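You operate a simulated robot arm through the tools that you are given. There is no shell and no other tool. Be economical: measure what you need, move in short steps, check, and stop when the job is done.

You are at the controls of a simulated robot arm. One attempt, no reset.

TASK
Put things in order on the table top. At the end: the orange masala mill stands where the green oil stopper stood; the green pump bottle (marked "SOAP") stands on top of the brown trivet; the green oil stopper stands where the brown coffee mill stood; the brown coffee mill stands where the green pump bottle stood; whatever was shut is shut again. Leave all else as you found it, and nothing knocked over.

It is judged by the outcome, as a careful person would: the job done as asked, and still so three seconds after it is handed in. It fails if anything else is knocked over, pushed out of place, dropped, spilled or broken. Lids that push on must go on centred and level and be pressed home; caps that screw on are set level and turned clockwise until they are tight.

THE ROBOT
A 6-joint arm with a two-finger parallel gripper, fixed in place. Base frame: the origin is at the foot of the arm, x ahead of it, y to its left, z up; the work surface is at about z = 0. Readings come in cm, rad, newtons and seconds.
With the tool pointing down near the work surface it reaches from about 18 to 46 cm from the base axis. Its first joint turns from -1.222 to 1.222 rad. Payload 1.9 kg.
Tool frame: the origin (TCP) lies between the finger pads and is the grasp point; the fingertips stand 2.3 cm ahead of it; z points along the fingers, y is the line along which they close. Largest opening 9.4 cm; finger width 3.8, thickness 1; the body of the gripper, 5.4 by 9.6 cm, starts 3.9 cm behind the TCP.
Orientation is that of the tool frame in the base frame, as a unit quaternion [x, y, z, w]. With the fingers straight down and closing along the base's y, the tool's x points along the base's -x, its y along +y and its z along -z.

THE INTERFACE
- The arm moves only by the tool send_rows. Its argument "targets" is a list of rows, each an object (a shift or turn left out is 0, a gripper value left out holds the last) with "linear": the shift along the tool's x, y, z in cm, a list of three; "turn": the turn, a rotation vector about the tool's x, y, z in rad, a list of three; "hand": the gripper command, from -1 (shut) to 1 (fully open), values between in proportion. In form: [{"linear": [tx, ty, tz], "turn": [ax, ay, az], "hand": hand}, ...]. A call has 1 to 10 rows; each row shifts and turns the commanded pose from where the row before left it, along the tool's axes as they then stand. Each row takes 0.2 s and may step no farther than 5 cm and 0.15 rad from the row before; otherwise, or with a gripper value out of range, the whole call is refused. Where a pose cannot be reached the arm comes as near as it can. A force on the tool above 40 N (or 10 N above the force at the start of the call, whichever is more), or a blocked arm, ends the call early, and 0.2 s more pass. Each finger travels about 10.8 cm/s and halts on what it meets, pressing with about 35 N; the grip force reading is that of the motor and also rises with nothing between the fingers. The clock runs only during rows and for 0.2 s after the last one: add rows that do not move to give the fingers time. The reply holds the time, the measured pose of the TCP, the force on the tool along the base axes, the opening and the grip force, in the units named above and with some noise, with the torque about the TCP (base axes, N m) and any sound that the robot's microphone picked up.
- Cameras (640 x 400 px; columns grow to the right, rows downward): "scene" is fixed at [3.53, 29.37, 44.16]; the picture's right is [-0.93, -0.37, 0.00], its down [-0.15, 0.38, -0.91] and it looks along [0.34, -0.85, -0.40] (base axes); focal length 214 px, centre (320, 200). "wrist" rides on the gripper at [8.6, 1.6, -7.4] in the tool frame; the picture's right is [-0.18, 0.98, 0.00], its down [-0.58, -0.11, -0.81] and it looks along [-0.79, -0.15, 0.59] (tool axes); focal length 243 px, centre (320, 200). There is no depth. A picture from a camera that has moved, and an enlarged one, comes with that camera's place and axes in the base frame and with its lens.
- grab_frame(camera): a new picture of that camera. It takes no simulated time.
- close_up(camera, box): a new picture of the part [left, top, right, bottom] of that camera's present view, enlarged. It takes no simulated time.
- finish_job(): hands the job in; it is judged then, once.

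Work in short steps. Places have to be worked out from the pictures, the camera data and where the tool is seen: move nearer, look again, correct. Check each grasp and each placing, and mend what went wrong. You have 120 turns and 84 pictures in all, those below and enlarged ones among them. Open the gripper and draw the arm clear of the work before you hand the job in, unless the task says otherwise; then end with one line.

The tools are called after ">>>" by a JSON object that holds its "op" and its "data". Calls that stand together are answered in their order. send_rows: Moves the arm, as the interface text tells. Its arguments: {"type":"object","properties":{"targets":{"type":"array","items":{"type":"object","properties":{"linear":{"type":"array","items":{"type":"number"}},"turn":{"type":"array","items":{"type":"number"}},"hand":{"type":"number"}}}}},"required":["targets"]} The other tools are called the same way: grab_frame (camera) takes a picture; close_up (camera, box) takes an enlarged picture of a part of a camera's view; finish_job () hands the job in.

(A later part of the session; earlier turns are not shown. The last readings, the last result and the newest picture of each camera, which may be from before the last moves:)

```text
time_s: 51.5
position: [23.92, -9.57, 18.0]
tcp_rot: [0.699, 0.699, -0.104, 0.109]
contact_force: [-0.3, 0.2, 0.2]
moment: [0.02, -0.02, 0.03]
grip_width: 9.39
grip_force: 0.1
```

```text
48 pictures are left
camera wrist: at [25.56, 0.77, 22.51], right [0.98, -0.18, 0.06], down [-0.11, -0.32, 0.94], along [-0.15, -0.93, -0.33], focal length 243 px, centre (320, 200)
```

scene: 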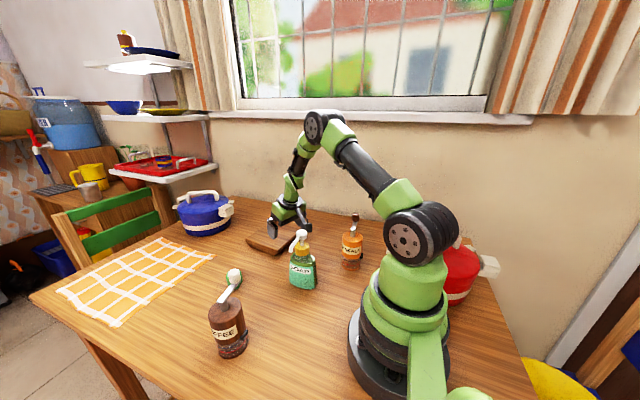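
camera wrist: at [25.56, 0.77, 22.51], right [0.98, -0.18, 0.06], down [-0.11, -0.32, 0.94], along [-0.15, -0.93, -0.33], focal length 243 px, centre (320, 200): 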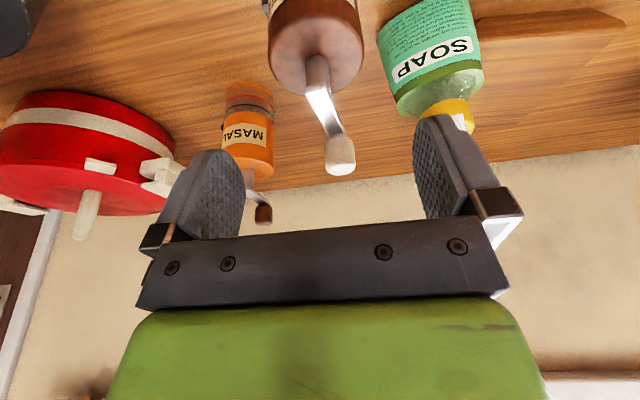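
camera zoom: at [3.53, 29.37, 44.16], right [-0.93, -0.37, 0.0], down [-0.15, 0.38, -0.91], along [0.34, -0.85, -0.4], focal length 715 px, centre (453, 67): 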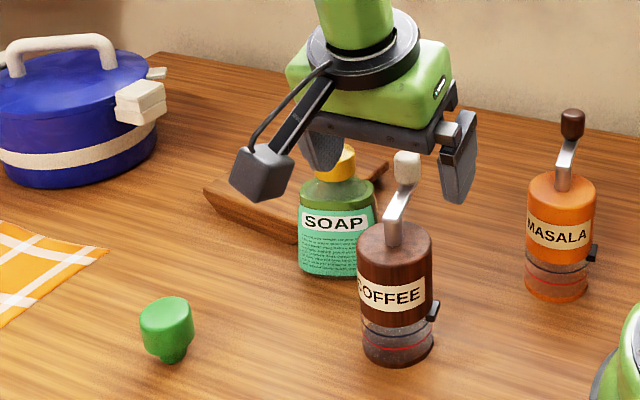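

The coffee mill stands well. Next is the stopper, near (40,-2.2), standing on a narrow stem. I'll untilt and go above it.

>>> {"op": "send_rows", "data": {"targets": [{"linear": [-0.9, 0, -4]}, {"turn": [0, 0.15, 0]}, {"turn": [0, 0.15, 0]}, {"linear": [1.85, 4, 0]}, {"linear": [1.85, 4, 0]}, {"linear": [1.85, 4, 0]}, {"linear": [1.85, 4, 0]}, {"linear": [0, 0, 3]}, {"linear": [0, 0, 3]}, {}]}}

>>> {"op": "grab_frame", "data": {"camera": "wrist"}}

>>> {"op": "close_up", "data": {"camera": "scene", "box": [170, 190, 290, 310]}}

```text
time_s: 53.6
position: [40.05, -1.74, 16.14]
tcp_rot: [0.706, 0.708, 0.001, 0.002]
contact_force: [0.3, 0.6, -0.6]
moment: [0.01, 0.01, 0.01]
grip_width: 9.39
grip_force: 0.0
```

```text
47 pictures are left
camera wrist: at [41.6, 6.78, 23.63], right [0.98, -0.18, 0.01], down [-0.11, -0.58, 0.81], along [-0.14, -0.79, -0.59], focal length 243 px, centre (320, 200)
```

wrist: 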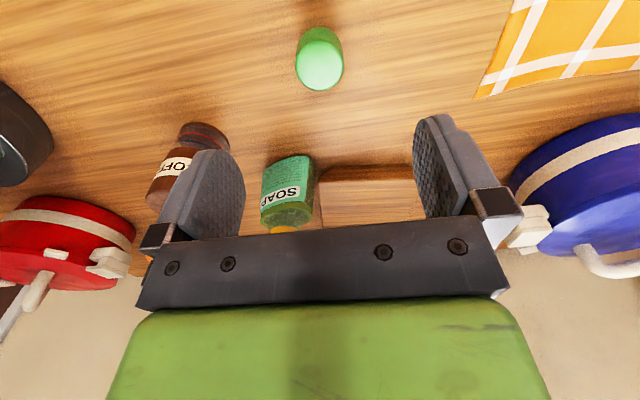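

```text
3.33 times, centred on (230, 250) of scene
camera zoom: at [3.53, 29.37, 44.16], right [-0.93, -0.37, 0.0], down [-0.15, 0.38, -0.91], along [0.34, -0.85, -0.4], focal length 715 px, centre (620, 33)
```

zoom: 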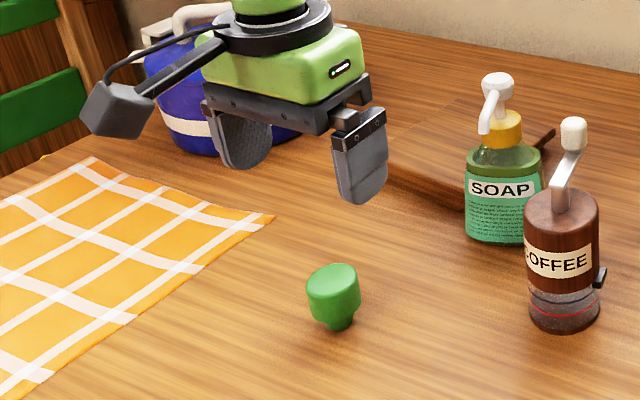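

The stopper is at about (40.0,-2.2). I'll descend over its head.

>>> {"op": "send_rows", "data": {"targets": [{"linear": [-0.42, -0.05, 3], "hand": 0.5}, {"linear": [0, 0, 3]}, {"linear": [0, 0, 3]}, {"linear": [0, 0, 2]}, {}]}}

>>> {"op": "close_up", "data": {"camera": "scene", "box": [180, 220, 290, 310]}}

>>> {"op": "grab_frame", "data": {"camera": "wrist"}}

```text
time_s: 54.9
position: [39.92, -2.16, 5.01]
tcp_rot: [0.706, 0.708, 0.002, 0.002]
contact_force: [0.0, 0.7, 0.1]
moment: [0.02, -0.03, -0.01]
grip_width: 7.04
grip_force: 0.1
```

```text
4.44 times, centred on (235, 265) of scene
camera zoom: at [3.53, 29.37, 44.16], right [-0.93, -0.37, 0.0], down [-0.15, 0.38, -0.91], along [0.34, -0.85, -0.4], focal length 953 px, centre (698, -89)
```

zoom: 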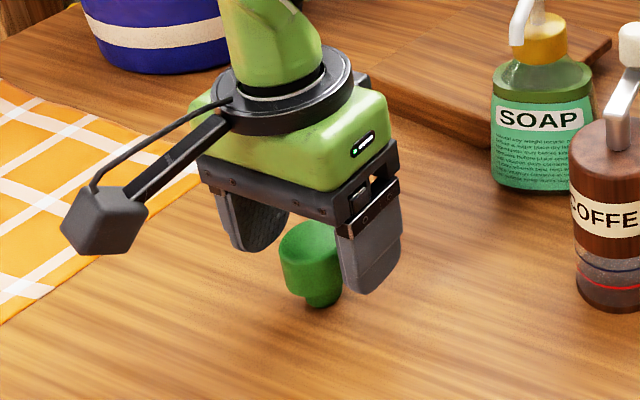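

```text
44 pictures are left
camera wrist: at [41.61, 6.37, 12.48], right [0.98, -0.18, 0.01], down [-0.11, -0.58, 0.81], along [-0.14, -0.79, -0.59], focal length 243 px, centre (320, 200)
```

wrist: 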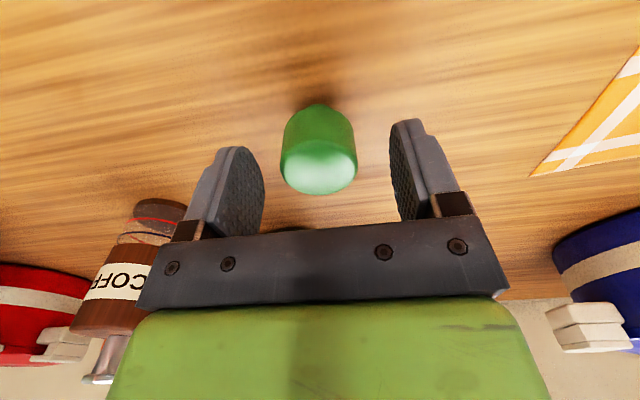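

>>> {"op": "send_rows", "data": {"targets": [{"linear": [0.15, 0.05, 1.0]}, {"linear": [0, 0, 0.6]}, {"hand": 0.1}, {"hand": -0.15}, {"hand": -0.5}, {"hand": -1}, {}, {}]}}

```text
time_s: 56.6
position: [40.06, -1.95, 3.58]
tcp_rot: [0.706, 0.708, 0.001, 0.003]
contact_force: [-0.7, 0.0, 0.6]
moment: [-0.01, 0.01, -0.02]
grip_width: 3.6
grip_force: 35.1
```

Gripped. I'll lift and check.

>>> {"op": "send_rows", "data": {"targets": [{"linear": [0, 0, -1]}, {"linear": [0, 0, -2]}, {"linear": [0, 0, -3]}, {}]}}

>>> {"op": "close_up", "data": {"camera": "scene", "box": [180, 220, 290, 310]}}

```text
time_s: 57.6
position: [40.01, -1.88, 9.57]
tcp_rot: [0.707, 0.708, 0.001, 0.001]
contact_force: [0.0, -0.5, -0.2]
moment: [-0.01, 0.01, 0.01]
grip_width: 3.59
grip_force: 34.8
```

```text
4.44 times, centred on (235, 265) of scene
camera zoom: at [3.53, 29.37, 44.16], right [-0.93, -0.37, 0.0], down [-0.15, 0.38, -0.91], along [0.34, -0.85, -0.4], focal length 953 px, centre (698, -89)
```

zoom: 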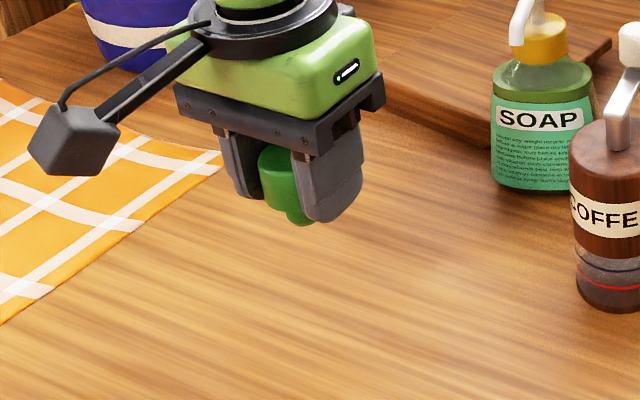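

>>> {"op": "send_rows", "data": {"targets": [{"linear": [3.06, -2.49, 0]}, {"linear": [3.06, -2.49, 0]}, {"linear": [3.06, -2.49, 0]}, {"linear": [3.06, -2.49, 0]}, {}, {"linear": [0, 0, 2.5]}, {"linear": [0, 0, 2.5]}, {"linear": [0, 0, 0.6]}, {}]}}

>>> {"op": "close_up", "data": {"camera": "scene", "box": [160, 250, 290, 370]}}

```text
time_s: 59.6
position: [30.21, 10.09, 3.85]
tcp_rot: [0.707, 0.708, 0.002, 0.003]
contact_force: [-0.5, 0.1, 0.0]
moment: [-0.01, -0.02, 0.03]
grip_width: 3.59
grip_force: 35.6
```

```text
3.33 times, centred on (225, 310) of scene
camera zoom: at [3.53, 29.37, 44.16], right [-0.93, -0.37, 0.0], down [-0.15, 0.38, -0.91], along [0.34, -0.85, -0.4], focal length 715 px, centre (637, -167)
```

zoom: 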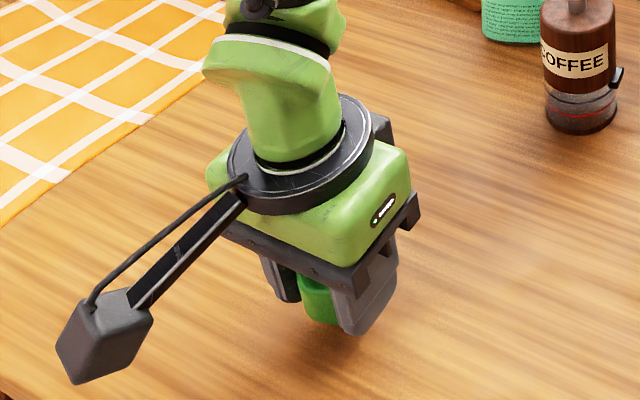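

>>> {"op": "send_rows", "data": {"targets": [{"linear": [0.2, -0.08, 0]}, {"linear": [0, 0, 0.15]}, {"linear": [0, 0, 0.1]}, {"linear": [0, 0, 0.05]}, {}]}}

```text
time_s: 60.9
position: [30.1, 10.38, 3.53]
tcp_rot: [0.707, 0.708, 0.002, 0.003]
contact_force: [0.4, 0.9, 0.4]
moment: [0.0, 0.0, 0.0]
grip_width: 3.59
grip_force: 34.8
```

>>> {"op": "send_rows", "data": {"targets": [{"linear": [0, 0, 0.06]}, {"linear": [0, 0, 0.06]}, {}]}}

```text
time_s: 61.6
position: [29.99, 10.47, 3.45]
tcp_rot: [0.706, 0.708, 0.002, 0.003]
contact_force: [-2.4, 0.5, 6.5]
moment: [0.04, 0.11, 0.01]
grip_width: 3.59
grip_force: 34.7
```

Contact with the table. I'll release and rise.

>>> {"op": "send_rows", "data": {"targets": [{"linear": [0, 0, -0.03]}, {"hand": -0.1}, {"hand": 0.2}, {"hand": 0.5}, {}, {"linear": [0, 0, -2]}, {"linear": [0, 0, -3]}, {"linear": [0, 0, -4]}, {"linear": [0, 0, -4]}, {}]}}

>>> {"op": "close_up", "data": {"camera": "scene", "box": [160, 250, 290, 370]}}

>>> {"op": "grab_frame", "data": {"camera": "wrist"}}

```text
time_s: 63.9
position: [29.98, 10.43, 16.58]
tcp_rot: [0.707, 0.707, 0.001, 0.002]
contact_force: [0.2, 0.6, 0.1]
moment: [-0.01, 0.02, 0.0]
grip_width: 7.05
grip_force: 0.1
```

```text
3.33 times, centred on (225, 310) of scene
camera zoom: at [3.53, 29.37, 44.16], right [-0.93, -0.37, 0.0], down [-0.15, 0.38, -0.91], along [0.34, -0.85, -0.4], focal length 715 px, centre (637, -167)
```

zoom: 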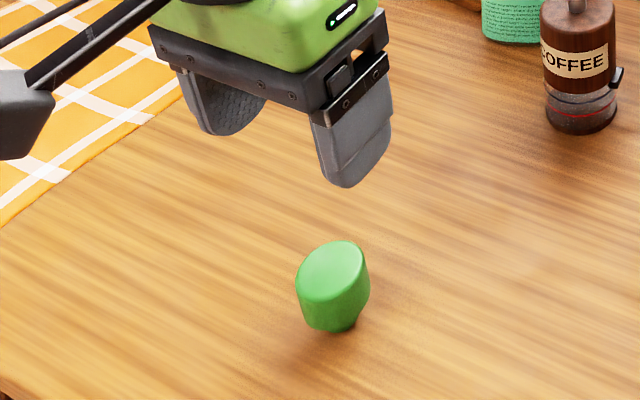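

```text
40 pictures are left
camera wrist: at [31.55, 18.93, 23.98], right [0.98, -0.18, 0.01], down [-0.11, -0.58, 0.81], along [-0.14, -0.79, -0.59], focal length 243 px, centre (320, 200)
```

wrist: 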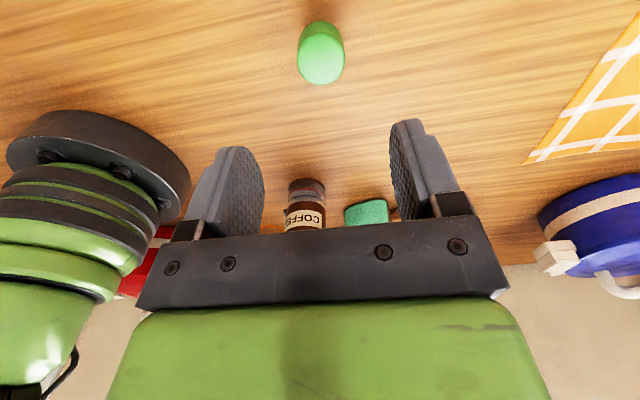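

The stopper stands upright on the coffee mill's old spot. Now I'll go up and over to the masala mill, near (14,-21.3).

>>> {"op": "send_rows", "data": {"targets": [{"linear": [0, 0, -4], "hand": 1}, {"linear": [0, 0, -4]}, {"linear": [-3.92, -2, 0]}, {"linear": [-3.92, -2, 0]}, {"linear": [-3.92, -2, 0]}, {"linear": [-3.92, -2, 0]}, {"linear": [-3.92, -2, 0]}, {"linear": [-3.92, -2, 0]}, {"linear": [-3.92, -2, 0]}, {}]}}

>>> {"op": "send_rows", "data": {"targets": [{"linear": [-1.5, 0, 0], "turn": [0, -0.15, 0]}, {"linear": [-1.5, -1, 0], "turn": [0, -0.15, 0]}, {}]}}

>>> {"op": "grab_frame", "data": {"camera": "wrist"}}

>>> {"op": "close_up", "data": {"camera": "scene", "box": [280, 170, 420, 290]}}

```text
time_s: 66.0
position: [16.02, -17.2, 24.35]
tcp_rot: [0.706, 0.708, 0.001, 0.002]
contact_force: [-0.5, 0.6, 0.3]
moment: [-0.01, -0.03, 0.01]
grip_width: 9.4
grip_force: 0.1
```

```text
time_s: 66.8
position: [14.95, -20.06, 24.69]
tcp_rot: [0.7, 0.698, -0.104, 0.109]
contact_force: [0.3, -0.4, -0.5]
moment: [0.02, 0.02, -0.01]
grip_width: 9.38
grip_force: 0.1
```

```text
39 pictures are left
camera wrist: at [16.58, -9.72, 29.25], right [0.98, -0.17, 0.06], down [-0.11, -0.31, 0.94], along [-0.15, -0.93, -0.33], focal length 243 px, centre (320, 200)
```

wrist: 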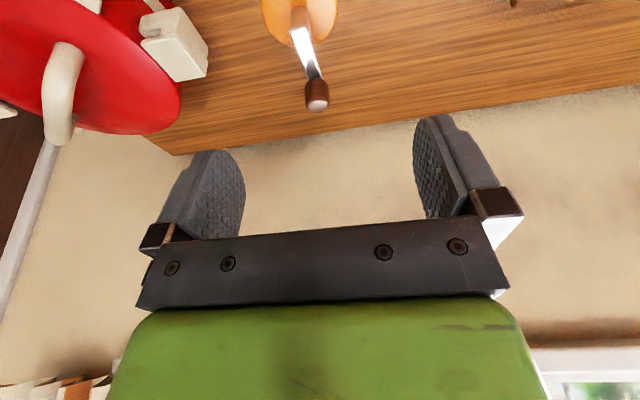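

```text
3.33 times, centred on (350, 230) of scene
camera zoom: at [3.53, 29.37, 44.16], right [-0.93, -0.37, 0.0], down [-0.15, 0.38, -0.91], along [0.34, -0.85, -0.4], focal length 715 px, centre (220, 100)
```

zoom: 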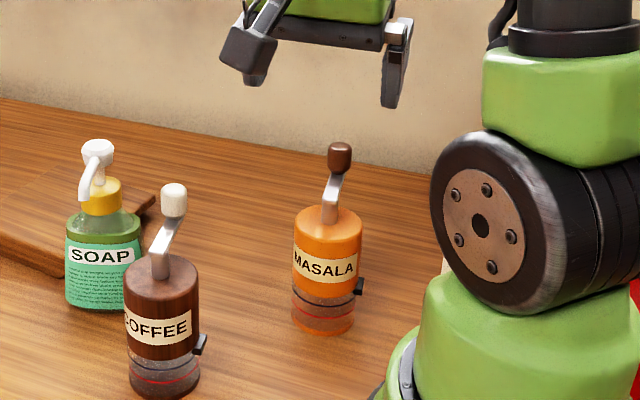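

The masala axis reads about (14.0,-21.1), with the same build as the coffee mill. I'll centre and descend partway.

>>> {"op": "send_rows", "data": {"targets": [{"linear": [-0.76, -0.95, 0.24]}, {"linear": [0.88, 0, 2.87]}, {"linear": [0.88, 0, 2.87]}, {"linear": [0.88, 0, 2.87]}, {"linear": [0.3, 0, 0.96]}, {}]}}

>>> {"op": "grab_frame", "data": {"camera": "wrist"}}

>>> {"op": "close_up", "data": {"camera": "scene", "box": [280, 170, 420, 290]}}

```text
time_s: 68.2
position: [14.08, -20.91, 14.71]
tcp_rot: [0.699, 0.7, -0.103, 0.108]
contact_force: [0.2, 0.5, -0.7]
moment: [0.0, -0.01, -0.02]
grip_width: 9.39
grip_force: 0.0
```

```text
37 pictures are left
camera wrist: at [15.7, -10.52, 19.24], right [0.98, -0.17, 0.06], down [-0.11, -0.32, 0.94], along [-0.14, -0.93, -0.33], focal length 243 px, centre (320, 200)
```

wrist: 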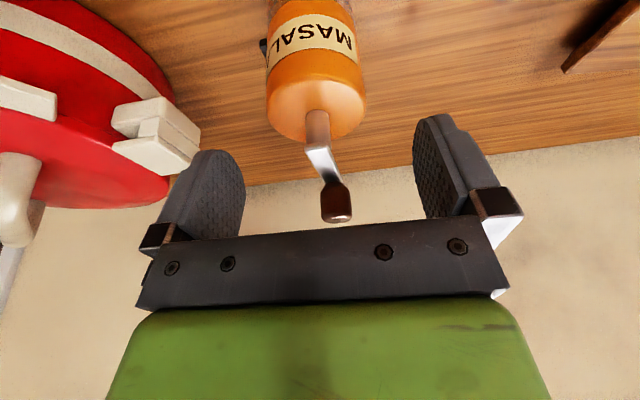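

```text
3.33 times, centred on (350, 230) of scene
camera zoom: at [3.53, 29.37, 44.16], right [-0.93, -0.37, 0.0], down [-0.15, 0.38, -0.91], along [0.34, -0.85, -0.4], focal length 715 px, centre (220, 100)
```

zoom: 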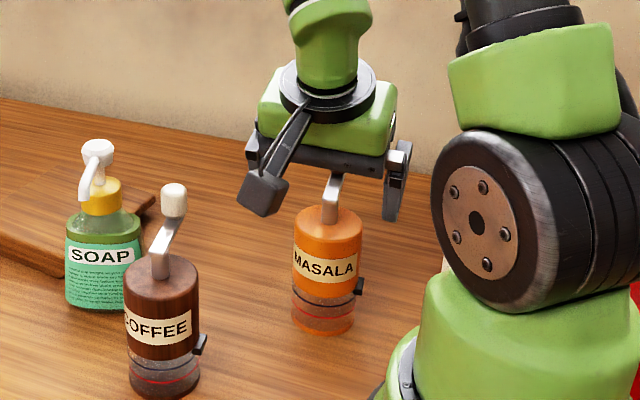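

Same alignment as with the coffee mill. Descending to grip height and closing.

>>> {"op": "send_rows", "data": {"targets": [{"linear": [0.59, -0.08, 1.91]}, {"linear": [0.44, 0, 1.43]}, {"linear": [0.3, 0, 0.96]}, {"linear": [0.3, 0, 0.96]}, {"linear": [0.06, 0, 0.19]}, {}]}}

>>> {"op": "close_up", "data": {"camera": "wrist", "box": [160, 0, 480, 250]}}

```text
time_s: 69.7
position: [14.33, -21.17, 9.37]
tcp_rot: [0.699, 0.7, -0.105, 0.107]
contact_force: [0.1, 1.2, -0.4]
moment: [0.02, -0.03, -0.01]
grip_width: 9.4
grip_force: 0.1
out of reach, approached as far as the arm can: row 4
```

```text
1.60 times, centred on (320, 125) of wrist
camera zoom: at [15.95, -10.85, 13.99], right [0.98, -0.17, 0.06], down [-0.11, -0.32, 0.94], along [-0.15, -0.93, -0.33], focal length 388 px, centre (320, 320)
```

zoom: 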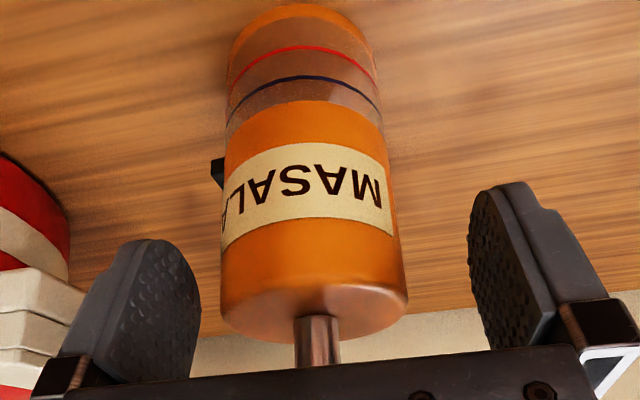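

Reach is limited here. I'll try a small sideways correction so the pads straddle evenly.

>>> {"op": "send_rows", "data": {"targets": [{"linear": [0, -0.4, 0]}, {}]}}

```text
time_s: 70.2
position: [13.98, -21.27, 9.61]
tcp_rot: [0.698, 0.7, -0.105, 0.107]
contact_force: [-0.2, 0.5, -1.1]
moment: [-0.02, 0.0, 0.0]
grip_width: 9.4
grip_force: 0.0
```

>>> {"op": "send_rows", "data": {"targets": [{"hand": 0.4}, {"hand": 0}, {"hand": -0.5}, {"hand": -1}, {}, {}]}}

>>> {"op": "close_up", "data": {"camera": "wrist", "box": [160, 0, 480, 250]}}

```text
time_s: 71.7
position: [14.02, -21.23, 9.55]
tcp_rot: [0.699, 0.7, -0.105, 0.106]
contact_force: [0.3, 0.4, 2.1]
moment: [0.0, 0.13, -0.05]
grip_width: 5.74
grip_force: 34.6
```

```text
1.60 times, centred on (320, 125) of wrist
camera zoom: at [15.63, -10.96, 14.13], right [0.98, -0.17, 0.06], down [-0.11, -0.32, 0.94], along [-0.15, -0.93, -0.33], focal length 388 px, centre (320, 320)
```

zoom: 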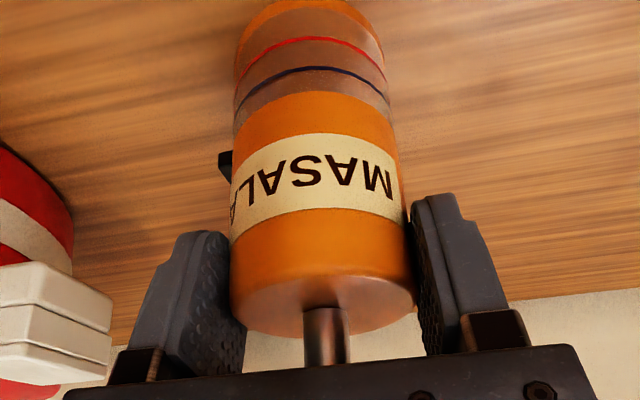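

Good grip at 5.74 cm. I'll lift 2 cm slowly and check.

>>> {"op": "send_rows", "data": {"targets": [{"linear": [-0.15, 0, -0.48]}, {"linear": [-0.22, 0, -0.72]}, {"linear": [-0.22, 0, -0.72]}, {}, {}]}}

>>> {"op": "close_up", "data": {"camera": "scene", "box": [280, 170, 420, 290]}}

```text
time_s: 72.8
position: [13.93, -21.0, 11.43]
tcp_rot: [0.699, 0.699, -0.105, 0.108]
contact_force: [-0.8, 0.4, -1.9]
moment: [0.0, 0.03, 0.0]
grip_width: 5.73
grip_force: 34.9
```

```text
3.33 times, centred on (350, 230) of scene
camera zoom: at [3.53, 29.37, 44.16], right [-0.93, -0.37, 0.0], down [-0.15, 0.38, -0.91], along [0.34, -0.85, -0.4], focal length 715 px, centre (220, 100)
```

zoom: 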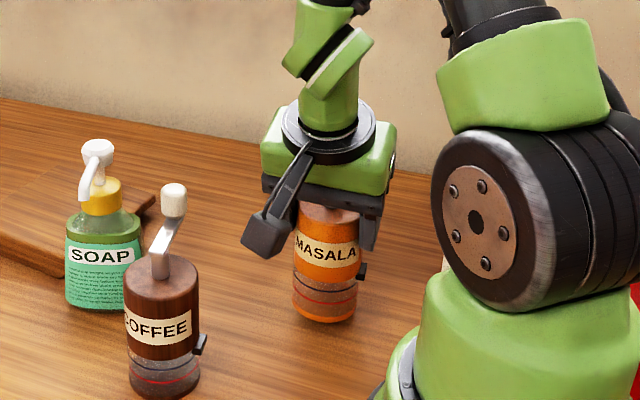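

Held firmly. I'll raise it high enough to pass over the coffee mill.

>>> {"op": "send_rows", "data": {"targets": [{"linear": [-0.59, 0, -1.91]}, {"linear": [-0.59, 0, -1.91]}, {"linear": [-0.59, 0, -1.91]}, {"linear": [-0.59, 0, -1.91]}, {"linear": [-0.59, 0, -1.91]}, {"linear": [-0.59, 0, -1.91]}, {"linear": [-0.59, 0, -1.91]}, {"linear": [-0.59, 0, -1.91]}, {}]}}

```text
time_s: 74.8
position: [13.78, -21.02, 27.41]
tcp_rot: [0.698, 0.7, -0.104, 0.109]
contact_force: [-0.3, 0.7, -2.3]
moment: [0.01, 0.01, 0.03]
grip_width: 5.71
grip_force: 34.7
```

>>> {"op": "send_rows", "data": {"targets": [{"linear": [0.9, 1.31, -0.28]}, {"linear": [1.795, 2.63, -0.555]}, {"linear": [1.795, 2.63, -0.555]}, {"linear": [1.795, 2.63, -0.555]}, {"linear": [1.795, 2.63, -0.555]}, {"linear": [1.795, 2.63, -0.555]}, {"linear": [2.24, 2.63, 0.88]}, {"linear": [2.24, 2.63, 0.88]}, {"linear": [2.24, 2.63, 0.88]}, {"linear": [2.24, 2.63, 0.88]}]}}

```text
time_s: 77.0
position: [38.71, -3.21, 21.38]
tcp_rot: [0.699, 0.7, -0.104, 0.108]
contact_force: [0.0, -0.2, -1.6]
moment: [-0.02, 0.03, 0.01]
grip_width: 5.75
grip_force: 34.9
```

>>> {"op": "send_rows", "data": {"targets": [{"linear": [0.955, 1.34, -0.295]}, {"linear": [0.59, 0, 1.91]}, {"linear": [0.59, 0, 1.91]}, {"linear": [0.59, 0, 1.91]}, {"linear": [0.59, 0, 1.91]}, {"linear": [0.59, 0, 1.91]}, {"linear": [0.3, 0, 0.96]}, {}]}}

>>> {"op": "close_up", "data": {"camera": "scene", "box": [170, 190, 290, 310]}}

```text
time_s: 78.8
position: [40.17, -2.18, 10.45]
tcp_rot: [0.698, 0.7, -0.104, 0.109]
contact_force: [-0.2, -0.3, -2.2]
moment: [0.0, -0.03, -0.02]
grip_width: 5.74
grip_force: 34.9
```

```text
3.33 times, centred on (230, 250) of scene
camera zoom: at [3.53, 29.37, 44.16], right [-0.93, -0.37, 0.0], down [-0.15, 0.38, -0.91], along [0.34, -0.85, -0.4], focal length 715 px, centre (620, 33)
```

zoom: 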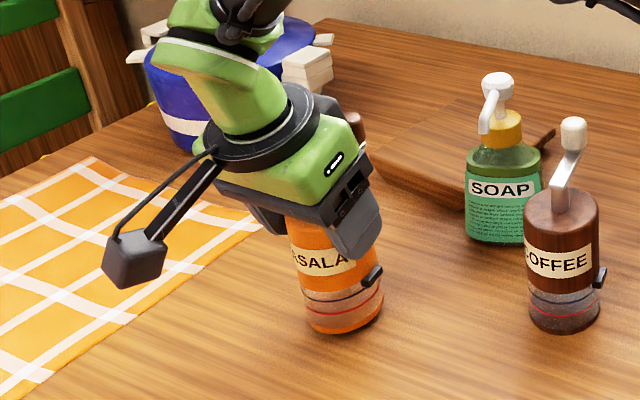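

>>> {"op": "send_rows", "data": {"targets": [{"linear": [0.18, -0.1, 0.57]}, {"linear": [0.06, 0, 0.19]}, {"linear": [0.03, 0, 0.1]}, {}]}}

```text
time_s: 79.8
position: [39.96, -2.27, 9.42]
tcp_rot: [0.699, 0.7, -0.103, 0.108]
contact_force: [-1.9, -0.9, 9.3]
moment: [0.1, 0.41, 0.0]
grip_width: 5.72
grip_force: 34.8
```

Contact. I'll release and rise.

>>> {"op": "send_rows", "data": {"targets": [{"linear": [-0.02, 0, -0.05]}, {"hand": 0.3}, {"hand": 0.8}, {"hand": 1}, {}, {"linear": [-0.3, 0, -0.96]}, {"linear": [-0.6, 0, -1.91]}, {"linear": [-0.9, 0, -2.87]}, {"linear": [-0.9, 0, -2.87]}, {}]}}

>>> {"op": "close_up", "data": {"camera": "scene", "box": [170, 190, 330, 310]}}

```text
time_s: 82.0
position: [40.05, -2.23, 18.51]
tcp_rot: [0.699, 0.699, -0.104, 0.108]
contact_force: [-0.9, 0.7, -0.2]
moment: [0.03, -0.01, -0.02]
grip_width: 9.38
grip_force: 0.0
```

```text
3.33 times, centred on (250, 250) of scene
camera zoom: at [3.53, 29.37, 44.16], right [-0.93, -0.37, 0.0], down [-0.15, 0.38, -0.91], along [0.34, -0.85, -0.4], focal length 715 px, centre (553, 33)
```

zoom: 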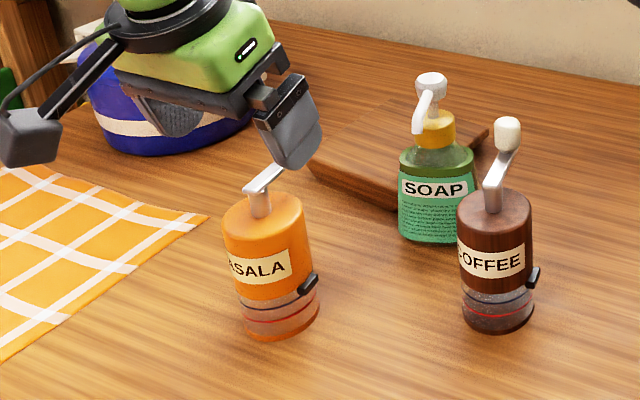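

Masala is placed. For the soap I'll use a steep 1.05 rad tilt, coming in under the spout from +y and gripping the body's narrow ends. First I'll clear up and reorient.

>>> {"op": "send_rows", "data": {"targets": [{"linear": [-1.3, 0, -4.5]}, {"linear": [-1.91, -3.68, 0.59]}, {"linear": [-1.91, -3.67, 0.59]}, {"turn": [0, -0.15, 0]}, {"turn": [0, -0.15, 0]}, {"turn": [0, -0.15, 0]}, {"turn": [0, -0.15, 0]}, {"turn": [0, -0.15, 0]}, {}]}}

>>> {"op": "grab_frame", "data": {"camera": "wrist"}}

>>> {"op": "grab_frame", "data": {"camera": "scene"}}

```text
time_s: 84.0
position: [32.54, -6.07, 23.32]
tcp_rot: [0.612, 0.611, -0.352, 0.358]
contact_force: [0.3, 0.3, 0.1]
moment: [0.0, -0.03, -0.02]
grip_width: 9.4
grip_force: 0.2
```

```text
30 pictures are left
camera wrist: at [34.3, 4.46, 19.45], right [0.98, -0.09, 0.17], down [-0.12, 0.41, 0.9], along [-0.15, -0.91, 0.39], focal length 243 px, centre (320, 200)
```

wrist: 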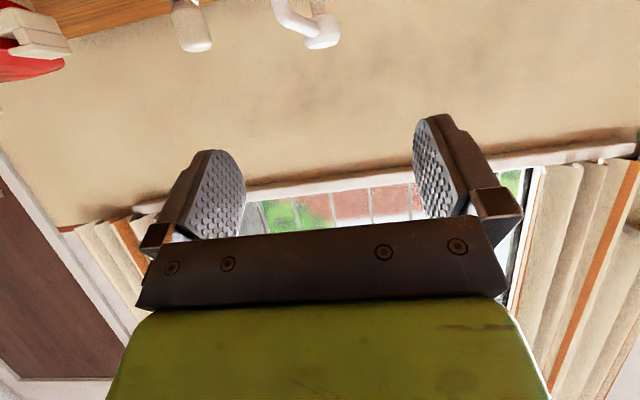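

```text
29 pictures are left
```

scene: 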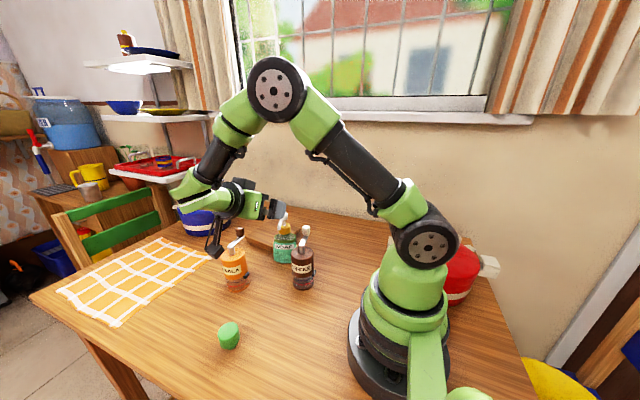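

This pose is reachable. I'll align the yaw slightly, narrow the opening to clear the coffee mill, and lower to the approach start.

>>> {"op": "send_rows", "data": {"targets": [{"turn": [-0.087, 0, -0.05], "hand": 0.83}, {"linear": [3.14, -0.04, 2.89]}, {"linear": [3.14, -0.04, 2.89]}, {"linear": [2.2, -0.03, 2.02]}, {}]}}

>>> {"op": "grab_frame", "data": {"camera": "wrist"}}

>>> {"op": "close_up", "data": {"camera": "scene", "box": [190, 180, 350, 300]}}

```text
time_s: 85.2
position: [32.89, -8.73, 12.07]
tcp_rot: [0.581, 0.641, -0.334, 0.374]
contact_force: [0.6, 0.8, 0.4]
moment: [-0.01, -0.04, 0.0]
grip_width: 8.59
grip_force: 0.0
```

```text
28 pictures are left
camera wrist: at [33.43, 2.04, 8.29], right [0.99, 0.01, 0.17], down [-0.16, 0.4, 0.9], along [-0.06, -0.92, 0.39], focal length 243 px, centre (320, 200)
```

wrist: 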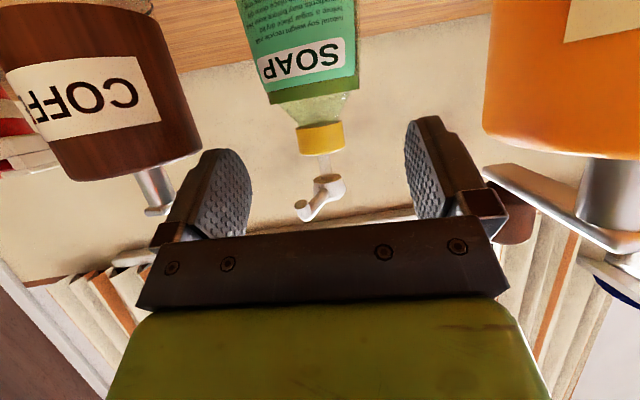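

```text
3.33 times, centred on (270, 240) of scene
camera zoom: at [3.53, 29.37, 44.16], right [-0.93, -0.37, 0.0], down [-0.15, 0.38, -0.91], along [0.34, -0.85, -0.4], focal length 715 px, centre (487, 67)
```

zoom: 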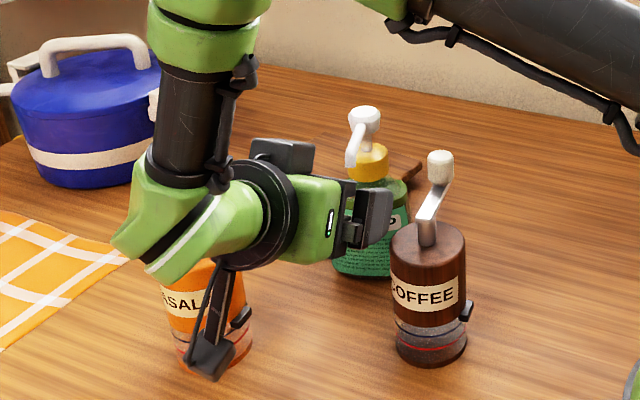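

The bottle's axis now reads about (33.1,-17.0). I'll advance along the tool axis to just short of the grip point and check.

>>> {"op": "send_rows", "data": {"targets": [{"linear": [0.6, -0.1, 0.4]}, {"linear": [0.06, -0.12, 2.2]}, {"linear": [0.06, -0.12, 2.2]}, {"linear": [0.06, -0.12, 2.2]}, {}]}}

>>> {"op": "grab_frame", "data": {"camera": "wrist"}}

>>> {"op": "close_up", "data": {"camera": "scene", "box": [190, 180, 350, 300]}}

```text
time_s: 86.5
position: [32.93, -14.52, 7.77]
tcp_rot: [0.581, 0.641, -0.334, 0.373]
contact_force: [0.7, 0.7, -0.5]
moment: [-0.02, 0.03, -0.02]
grip_width: 8.54
grip_force: 0.1
```

```text
26 pictures are left
camera wrist: at [33.59, -3.72, 4.09], right [0.99, 0.01, 0.17], down [-0.16, 0.4, 0.9], along [-0.06, -0.92, 0.39], focal length 243 px, centre (320, 200)
```

wrist: 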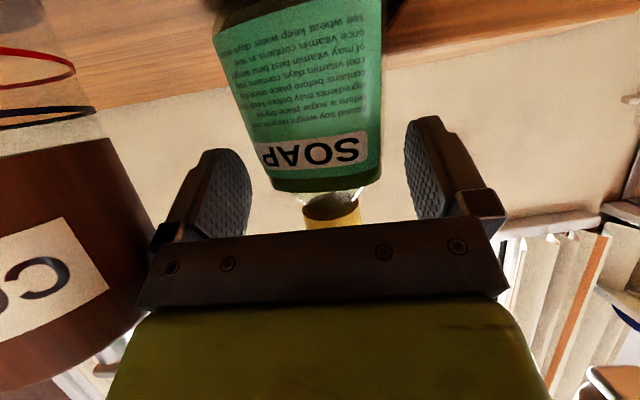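

```text
3.33 times, centred on (270, 240) of scene
camera zoom: at [3.53, 29.37, 44.16], right [-0.93, -0.37, 0.0], down [-0.15, 0.38, -0.91], along [0.34, -0.85, -0.4], focal length 715 px, centre (487, 67)
```

zoom: 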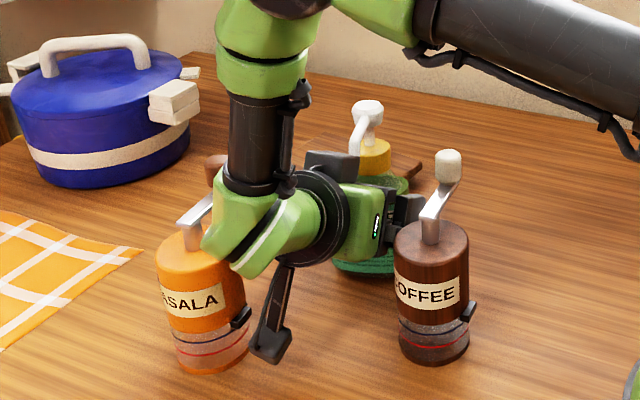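

Aligned. I'll advance the last 2.3 cm and close gently.

>>> {"op": "send_rows", "data": {"targets": [{"linear": [0, -0.1, 1.2]}, {"linear": [0, -0.05, 1.1]}, {}, {"hand": 0.6}, {"hand": 0.4}, {}]}}

>>> {"op": "grab_frame", "data": {"camera": "wrist"}}

```text
time_s: 87.8
position: [33.05, -16.48, 6.75]
tcp_rot: [0.58, 0.642, -0.334, 0.374]
contact_force: [0.5, -0.1, -0.2]
moment: [0.0, -0.08, -0.01]
grip_width: 7.16
grip_force: 35.0
```

```text
24 pictures are left
camera wrist: at [33.61, -5.7, 2.98], right [0.99, 0.01, 0.17], down [-0.15, 0.4, 0.9], along [-0.06, -0.92, 0.39], focal length 243 px, centre (320, 200)
```

wrist: 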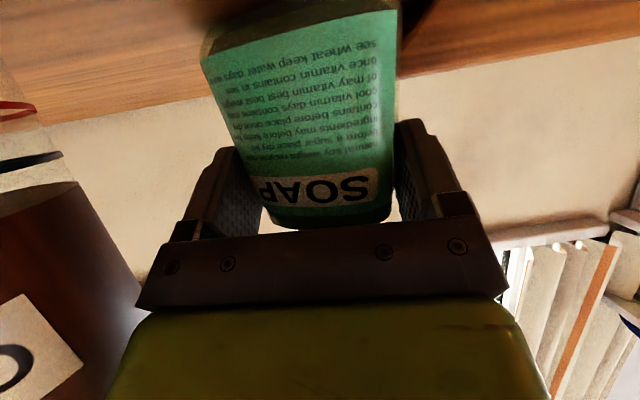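

Already gripping the body at 7.16 cm. I'll tighten and lift about 1.5 cm.

>>> {"op": "send_rows", "data": {"targets": [{"hand": 0}, {"hand": -0.5}, {"hand": -1}, {}, {"linear": [-0.43, 0, -0.25]}, {"linear": [-0.43, 0, -0.25]}, {"linear": [-0.43, 0, -0.25]}, {}, {}]}}

>>> {"op": "close_up", "data": {"camera": "scene", "box": [190, 180, 350, 300]}}

```text
time_s: 89.8
position: [33.11, -16.48, 8.17]
tcp_rot: [0.581, 0.641, -0.335, 0.374]
contact_force: [0.0, 0.6, -4.3]
moment: [0.07, -0.01, 0.01]
grip_width: 7.16
grip_force: 34.6
```

```text
3.33 times, centred on (270, 240) of scene
camera zoom: at [3.53, 29.37, 44.16], right [-0.93, -0.37, 0.0], down [-0.15, 0.38, -0.91], along [0.34, -0.85, -0.4], focal length 715 px, centre (487, 67)
```

zoom: 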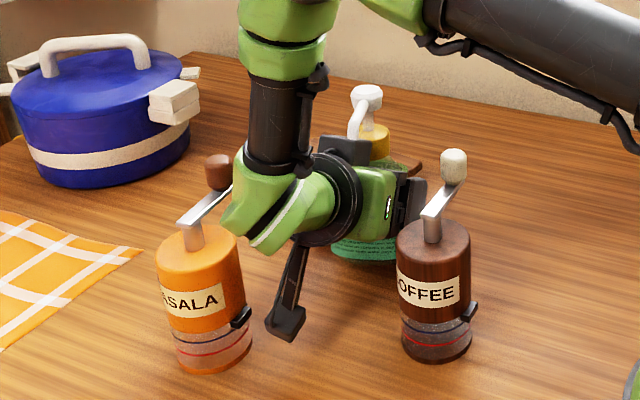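

Held firmly by the body. Before carrying it, I'll measure how far the trivet has shifted, using the same zoom box as before the mishap.

>>> {"op": "close_up", "data": {"camera": "scene", "box": [240, 200, 360, 300]}}

```text
4.00 times, centred on (300, 250) of scene
camera zoom: at [3.53, 29.37, 44.16], right [-0.93, -0.37, 0.0], down [-0.15, 0.38, -0.91], along [0.34, -0.85, -0.4], focal length 858 px, centre (400, 0)
```

zoom: 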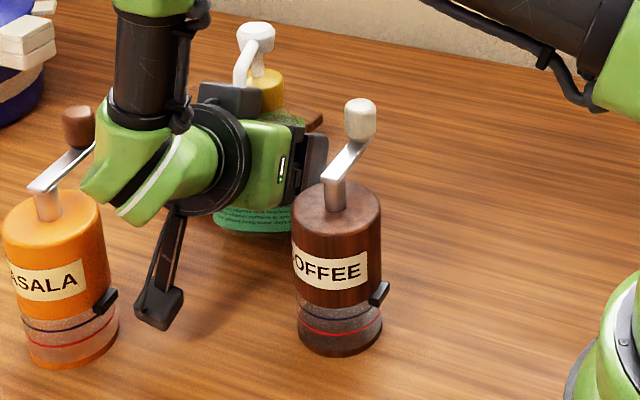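

The trivet shifted roughly 1.3 cm, so I want to pull it back before placing. I'll park the bottle temporarily in free space near (30.8,-27.5), moving so that the wrist clears both mills.

>>> {"op": "send_rows", "data": {"targets": [{"linear": [-1.17, 0, -0.67]}, {"linear": [-1.17, 0, -0.67]}, {"linear": [-0.83, -0.17, 1.44]}, {"linear": [-0.83, -0.17, 1.44]}, {"linear": [-0.83, -0.17, 1.44]}, {}]}}

>>> {"op": "send_rows", "data": {"targets": [{"turn": [0.061, 0, 0.035]}, {"turn": [0.061, 0, 0.035]}, {"turn": [0.061, 0, 0.035]}, {"turn": [0.061, 0, 0.035]}, {"linear": [-0.93, -0.41, 1.62]}, {"linear": [-0.93, -0.41, 1.62]}, {"linear": [-0.93, -0.41, 1.62]}, {}]}}

>>> {"op": "close_up", "data": {"camera": "scene", "box": [200, 160, 360, 290]}}

```text
time_s: 91.2
position: [32.94, -21.38, 11.0]
tcp_rot: [0.581, 0.641, -0.334, 0.374]
contact_force: [0.3, 0.0, -3.5]
moment: [0.0, 0.0, -0.02]
grip_width: 7.16
grip_force: 35.0
```

```text
time_s: 93.0
position: [30.82, -26.88, 10.88]
tcp_rot: [0.665, 0.553, -0.383, 0.323]
contact_force: [0.1, 0.9, -4.0]
moment: [0.03, -0.03, -0.03]
grip_width: 7.12
grip_force: 35.0
```

```text
3.08 times, centred on (280, 225) of scene
camera zoom: at [3.53, 29.37, 44.16], right [-0.93, -0.37, 0.0], down [-0.15, 0.38, -0.91], along [0.34, -0.85, -0.4], focal length 660 px, centre (443, 123)
```

zoom: 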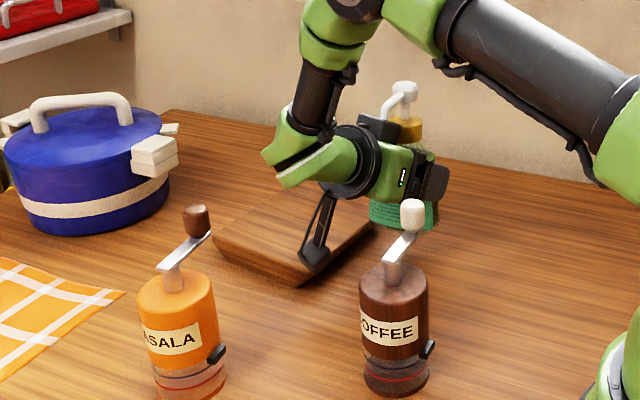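

Stable. I'll shift slightly away from the trivet corner and set the bottle down.

>>> {"op": "send_rows", "data": {"targets": [{"linear": [0, -0.8, 0]}, {"linear": [0.87, 0, 0.5]}, {"linear": [0.87, 0, 0.5]}, {"linear": [0.87, 0, 0.5]}, {"linear": [0.43, 0, 0.25]}, {"linear": [0.2, 0, 0.12]}, {}]}}

```text
time_s: 94.7
position: [29.99, -26.58, 7.11]
tcp_rot: [0.665, 0.555, -0.382, 0.324]
contact_force: [0.1, -0.8, -4.1]
moment: [0.04, -0.02, 0.06]
grip_width: 7.12
grip_force: 34.5
```

>>> {"op": "send_rows", "data": {"targets": [{"linear": [0.17, 0, 0.1]}, {"linear": [0.13, 0, 0.075]}, {"linear": [0.09, 0, 0.05]}, {}]}}

```text
time_s: 95.7
position: [30.07, -26.66, 6.86]
tcp_rot: [0.666, 0.552, -0.384, 0.323]
contact_force: [-2.8, 3.1, 6.9]
moment: [-0.11, 0.28, -0.11]
grip_width: 7.13
grip_force: 36.0
```

On the table. I'll release and retreat along the tool axis.

>>> {"op": "send_rows", "data": {"targets": [{"linear": [-0.03, 0, -0.02]}, {"hand": 0.6}, {"hand": 0.85}, {}, {"linear": [0, 0, -2]}, {"linear": [0, 0, -2.5]}, {"linear": [0, 0, -2.5]}, {"linear": [-2, 0, -3]}, {"linear": [-3, 0, -2]}, {}]}}

>>> {"op": "close_up", "data": {"camera": "scene", "box": [200, 160, 360, 290]}}

```text
time_s: 97.8
position: [31.39, -18.67, 17.14]
tcp_rot: [0.665, 0.554, -0.383, 0.323]
contact_force: [-0.9, 0.8, 0.2]
moment: [0.02, 0.02, -0.02]
grip_width: 8.72
grip_force: 0.0
```

```text
3.08 times, centred on (280, 225) of scene
camera zoom: at [3.53, 29.37, 44.16], right [-0.93, -0.37, 0.0], down [-0.15, 0.38, -0.91], along [0.34, -0.85, -0.4], focal length 660 px, centre (443, 123)
```

zoom: 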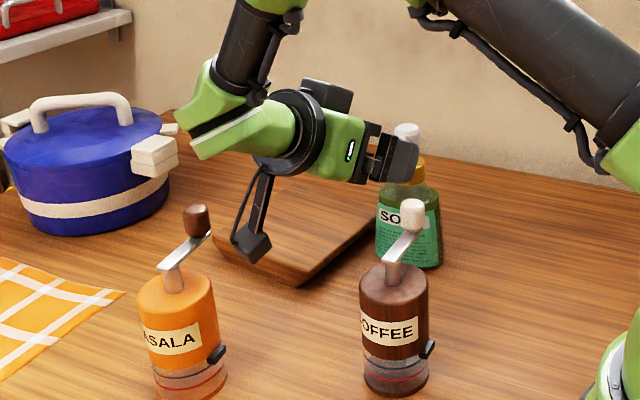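

Now up, untilt, close the fingers, and yaw, to prepare to press on the trivet and pull it back.

>>> {"op": "send_rows", "data": {"targets": [{"linear": [-3.4, 0, -2], "hand": -1}, {"turn": [0, 0.15, 0]}, {"turn": [0, 0.15, 0]}, {"turn": [0, 0.15, 0]}, {"turn": [0, 0.15, 0]}, {"turn": [0, 0.15, 0]}, {"turn": [0, 0.15, 0]}, {"turn": [0, 0.15, 0]}, {}]}}

>>> {"op": "send_rows", "data": {"targets": [{"turn": [0, 0, -0.14]}, {"turn": [0, 0, -0.14]}, {"turn": [0, 0, -0.14]}, {"turn": [0, 0, -0.14]}, {"turn": [0, 0, -0.14]}, {"turn": [0, 0, -0.14]}, {"turn": [0, 0, -0.14]}, {"turn": [0, 0, -0.14]}, {"turn": [0, 0, -0.13]}, {}]}}

```text
time_s: 99.8
position: [31.53, -18.82, 20.93]
tcp_rot: [0.768, 0.641, 0.004, 0.002]
contact_force: [0.0, -0.1, 0.2]
moment: [0.0, 0.04, -0.01]
grip_width: 0.02
grip_force: 35.2
```

```text
time_s: 102.0
position: [31.4, -18.68, 20.97]
tcp_rot: [0.247, 0.969, 0.0, 0.003]
contact_force: [-0.3, 0.0, -0.3]
moment: [-0.05, -0.04, 0.01]
grip_width: 0.01
grip_force: 34.9
```

>>> {"op": "send_rows", "data": {"targets": [{"linear": [-3.5, 0.6, 3]}, {"linear": [-3.4, 0.6, 3]}, {"linear": [0, 0, 4]}, {"linear": [0, 0, 4]}, {"linear": [-1.2, 0, 1.3]}, {}]}}

>>> {"op": "close_up", "data": {"camera": "scene", "box": [200, 170, 360, 300]}}

```text
time_s: 103.5
position: [39.22, -21.8, 5.74]
tcp_rot: [0.249, 0.969, 0.001, 0.003]
contact_force: [0.6, -0.4, 0.2]
moment: [0.04, -0.01, -0.02]
grip_width: 0.0
grip_force: 35.6
```

```text
3.08 times, centred on (280, 235) of scene
camera zoom: at [3.53, 29.37, 44.16], right [-0.93, -0.37, 0.0], down [-0.15, 0.38, -0.91], along [0.34, -0.85, -0.4], focal length 660 px, centre (443, 92)
```

zoom: 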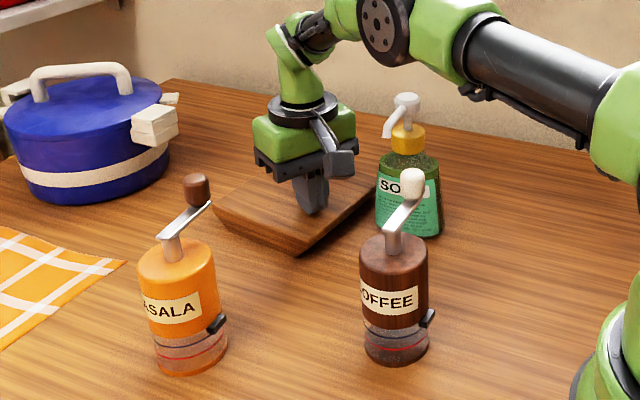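

Fingertips are over the trivet. I'll lower in small steps to find its surface.

>>> {"op": "send_rows", "data": {"targets": [{"linear": [0, 0, 0.8]}, {"linear": [0, 0, 0.4]}, {"linear": [0, 0, 0.3]}, {}]}}

```text
time_s: 103.9
position: [39.32, -21.75, 5.36]
tcp_rot: [0.25, 0.968, 0.0, 0.005]
contact_force: [-1.0, 1.5, 5.8]
moment: [0.11, 0.08, -0.02]
grip_width: 0.01
grip_force: 35.0
stopped in row 2: the force on the tool passed its limit (the readings are from after the stop); the commanded pose is now the measured one
```

The surface is at z ≈ 3.0. I'll press lightly and read the force.

>>> {"op": "send_rows", "data": {"targets": [{"linear": [0, 0, 0.1]}, {}]}}

```text
time_s: 104.5
position: [39.38, -21.77, 5.42]
tcp_rot: [0.25, 0.968, 0.0, 0.007]
contact_force: [-9.6, 6.2, 29.6]
moment: [0.48, 0.67, -0.06]
grip_width: 0.0
grip_force: 35.2
```

About 30 N of normal force, which is enough for friction. I'll drag in small steps and check that the trivet follows.

>>> {"op": "send_rows", "data": {"targets": [{"linear": [0.2, 0.045, -0.03]}, {"linear": [0.2, 0.045, 0]}, {"linear": [0.2, 0.045, 0]}, {"linear": [0.2, 0.045, 0]}, {}]}}

>>> {"op": "close_up", "data": {"camera": "scene", "box": [200, 170, 360, 300]}}

```text
time_s: 105.7
position: [38.79, -21.24, 5.33]
tcp_rot: [0.25, 0.968, -0.001, 0.008]
contact_force: [7.6, -8.9, 25.5]
moment: [-0.15, -0.13, 0.01]
grip_width: 0.0
grip_force: 35.4
```

```text
3.08 times, centred on (280, 235) of scene
camera zoom: at [3.52, 29.37, 44.16], right [-0.93, -0.37, 0.0], down [-0.15, 0.38, -0.91], along [0.34, -0.85, -0.4], focal length 660 px, centre (443, 92)
```

zoom: 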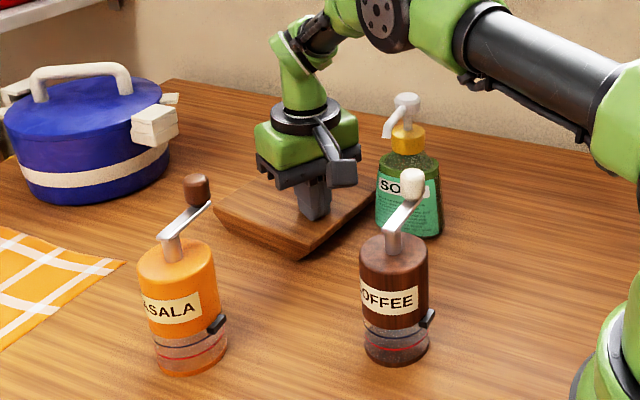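

The trivet follows. I'll pull the remaining 0.6 cm, then lift off.

>>> {"op": "send_rows", "data": {"targets": [{"linear": [0.2, 0.045, 0]}, {"linear": [0.2, 0.045, 0]}, {"linear": [0.25, 0.05, 0]}, {}, {"linear": [0, 0, -0.5]}, {"linear": [0, 0, -2]}, {"linear": [0, 0, -4]}, {"linear": [1, 0, -4]}, {}]}}

>>> {"op": "close_up", "data": {"camera": "scene", "box": [200, 170, 360, 300]}}

```text
time_s: 107.7
position: [37.14, -20.41, 15.75]
tcp_rot: [0.25, 0.968, 0.001, 0.005]
contact_force: [0.6, -0.4, -0.2]
moment: [0.0, -0.02, 0.0]
grip_width: 0.01
grip_force: 35.3
```

```text
3.08 times, centred on (280, 235) of scene
camera zoom: at [3.53, 29.37, 44.16], right [-0.93, -0.37, 0.0], down [-0.15, 0.38, -0.91], along [0.34, -0.85, -0.4], focal length 660 px, centre (443, 92)
```

zoom: 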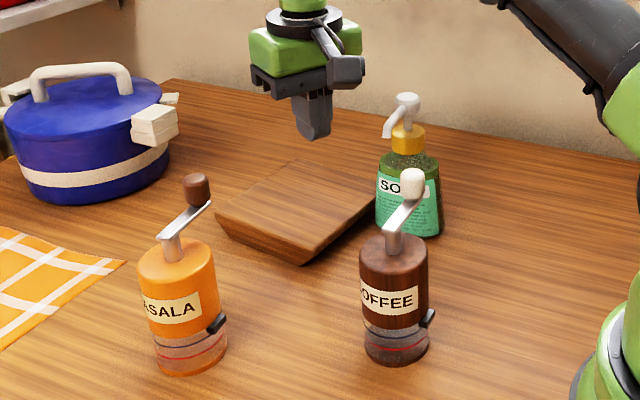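

The trivet is back to within about 0.5 cm of its original place. I'll return to the bottle with the same steep grip, reorienting up high first.

>>> {"op": "send_rows", "data": {"targets": [{"linear": [2.9, -0.68, -2.6]}, {"linear": [2.9, -0.68, -2.6]}, {"turn": [0, 0, 0.14]}, {"turn": [0, 0, 0.14]}, {"turn": [0, 0, 0.14]}, {"turn": [0, 0, 0.14]}, {"turn": [0, 0, 0.14]}, {"turn": [0, 0, 0.14]}, {"turn": [0, 0, 0.14]}, {"turn": [0, 0, 0.14]}]}}

>>> {"op": "send_rows", "data": {"targets": [{"turn": [0, 0, 0.12], "hand": 0.83}, {"turn": [0, -0.15, 0]}, {"turn": [0, -0.15, 0]}, {"turn": [0, -0.15, 0]}, {"turn": [0, -0.15, 0]}, {"turn": [0, -0.15, 0]}, {"turn": [0, -0.15, 0]}, {"turn": [0, -0.15, 0]}, {}]}}

```text
time_s: 109.9
position: [31.43, -18.65, 20.86]
tcp_rot: [0.726, 0.687, 0.003, 0.004]
contact_force: [-0.1, 0.4, -0.5]
moment: [0.0, 0.03, 0.04]
grip_width: 0.0
grip_force: 35.2
```

```text
time_s: 111.9
position: [31.38, -18.62, 20.83]
tcp_rot: [0.664, 0.554, -0.382, 0.327]
contact_force: [-0.2, 0.1, 0.7]
moment: [0.02, -0.02, 0.01]
grip_width: 8.61
grip_force: 0.1
```

>>> {"op": "send_rows", "data": {"targets": [{"linear": [2.69, 0.04, 2.0]}, {"linear": [2.69, 0.04, 2.0]}, {"linear": [2.69, 0.04, 2.0]}, {}]}}

>>> {"op": "grab_frame", "data": {"camera": "wrist"}}

```text
time_s: 112.9
position: [31.38, -19.78, 10.82]
tcp_rot: [0.664, 0.554, -0.381, 0.326]
contact_force: [-0.3, 0.0, 0.7]
moment: [0.03, -0.04, 0.01]
grip_width: 8.6
grip_force: 0.0
```

```text
16 pictures are left
camera wrist: at [34.92, -9.63, 7.06], right [0.95, -0.26, 0.17], down [-0.05, 0.42, 0.9], along [-0.31, -0.87, 0.39], focal length 243 px, centre (320, 200)
```

wrist: 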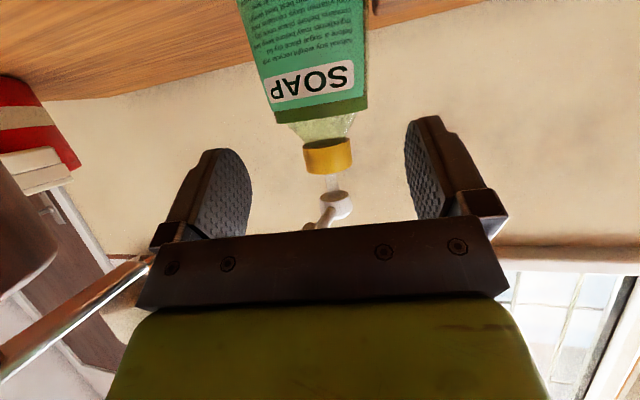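

Aligned. I'll advance along the tool axis and grip as before.

>>> {"op": "send_rows", "data": {"targets": [{"linear": [0, -0.02, 2.5]}, {"linear": [0, -0.02, 2.5]}, {"linear": [0, -0.02, 2]}, {"linear": [0, 0, 0.95]}, {}, {"hand": 0.6}, {"hand": 0.3}, {"hand": -0.3}, {"hand": -1}, {}]}}

```text
time_s: 115.1
position: [30.29, -26.67, 6.88]
tcp_rot: [0.664, 0.554, -0.382, 0.326]
contact_force: [-0.1, -0.1, -0.8]
moment: [0.03, 0.01, -0.01]
grip_width: 7.11
grip_force: 34.9
```

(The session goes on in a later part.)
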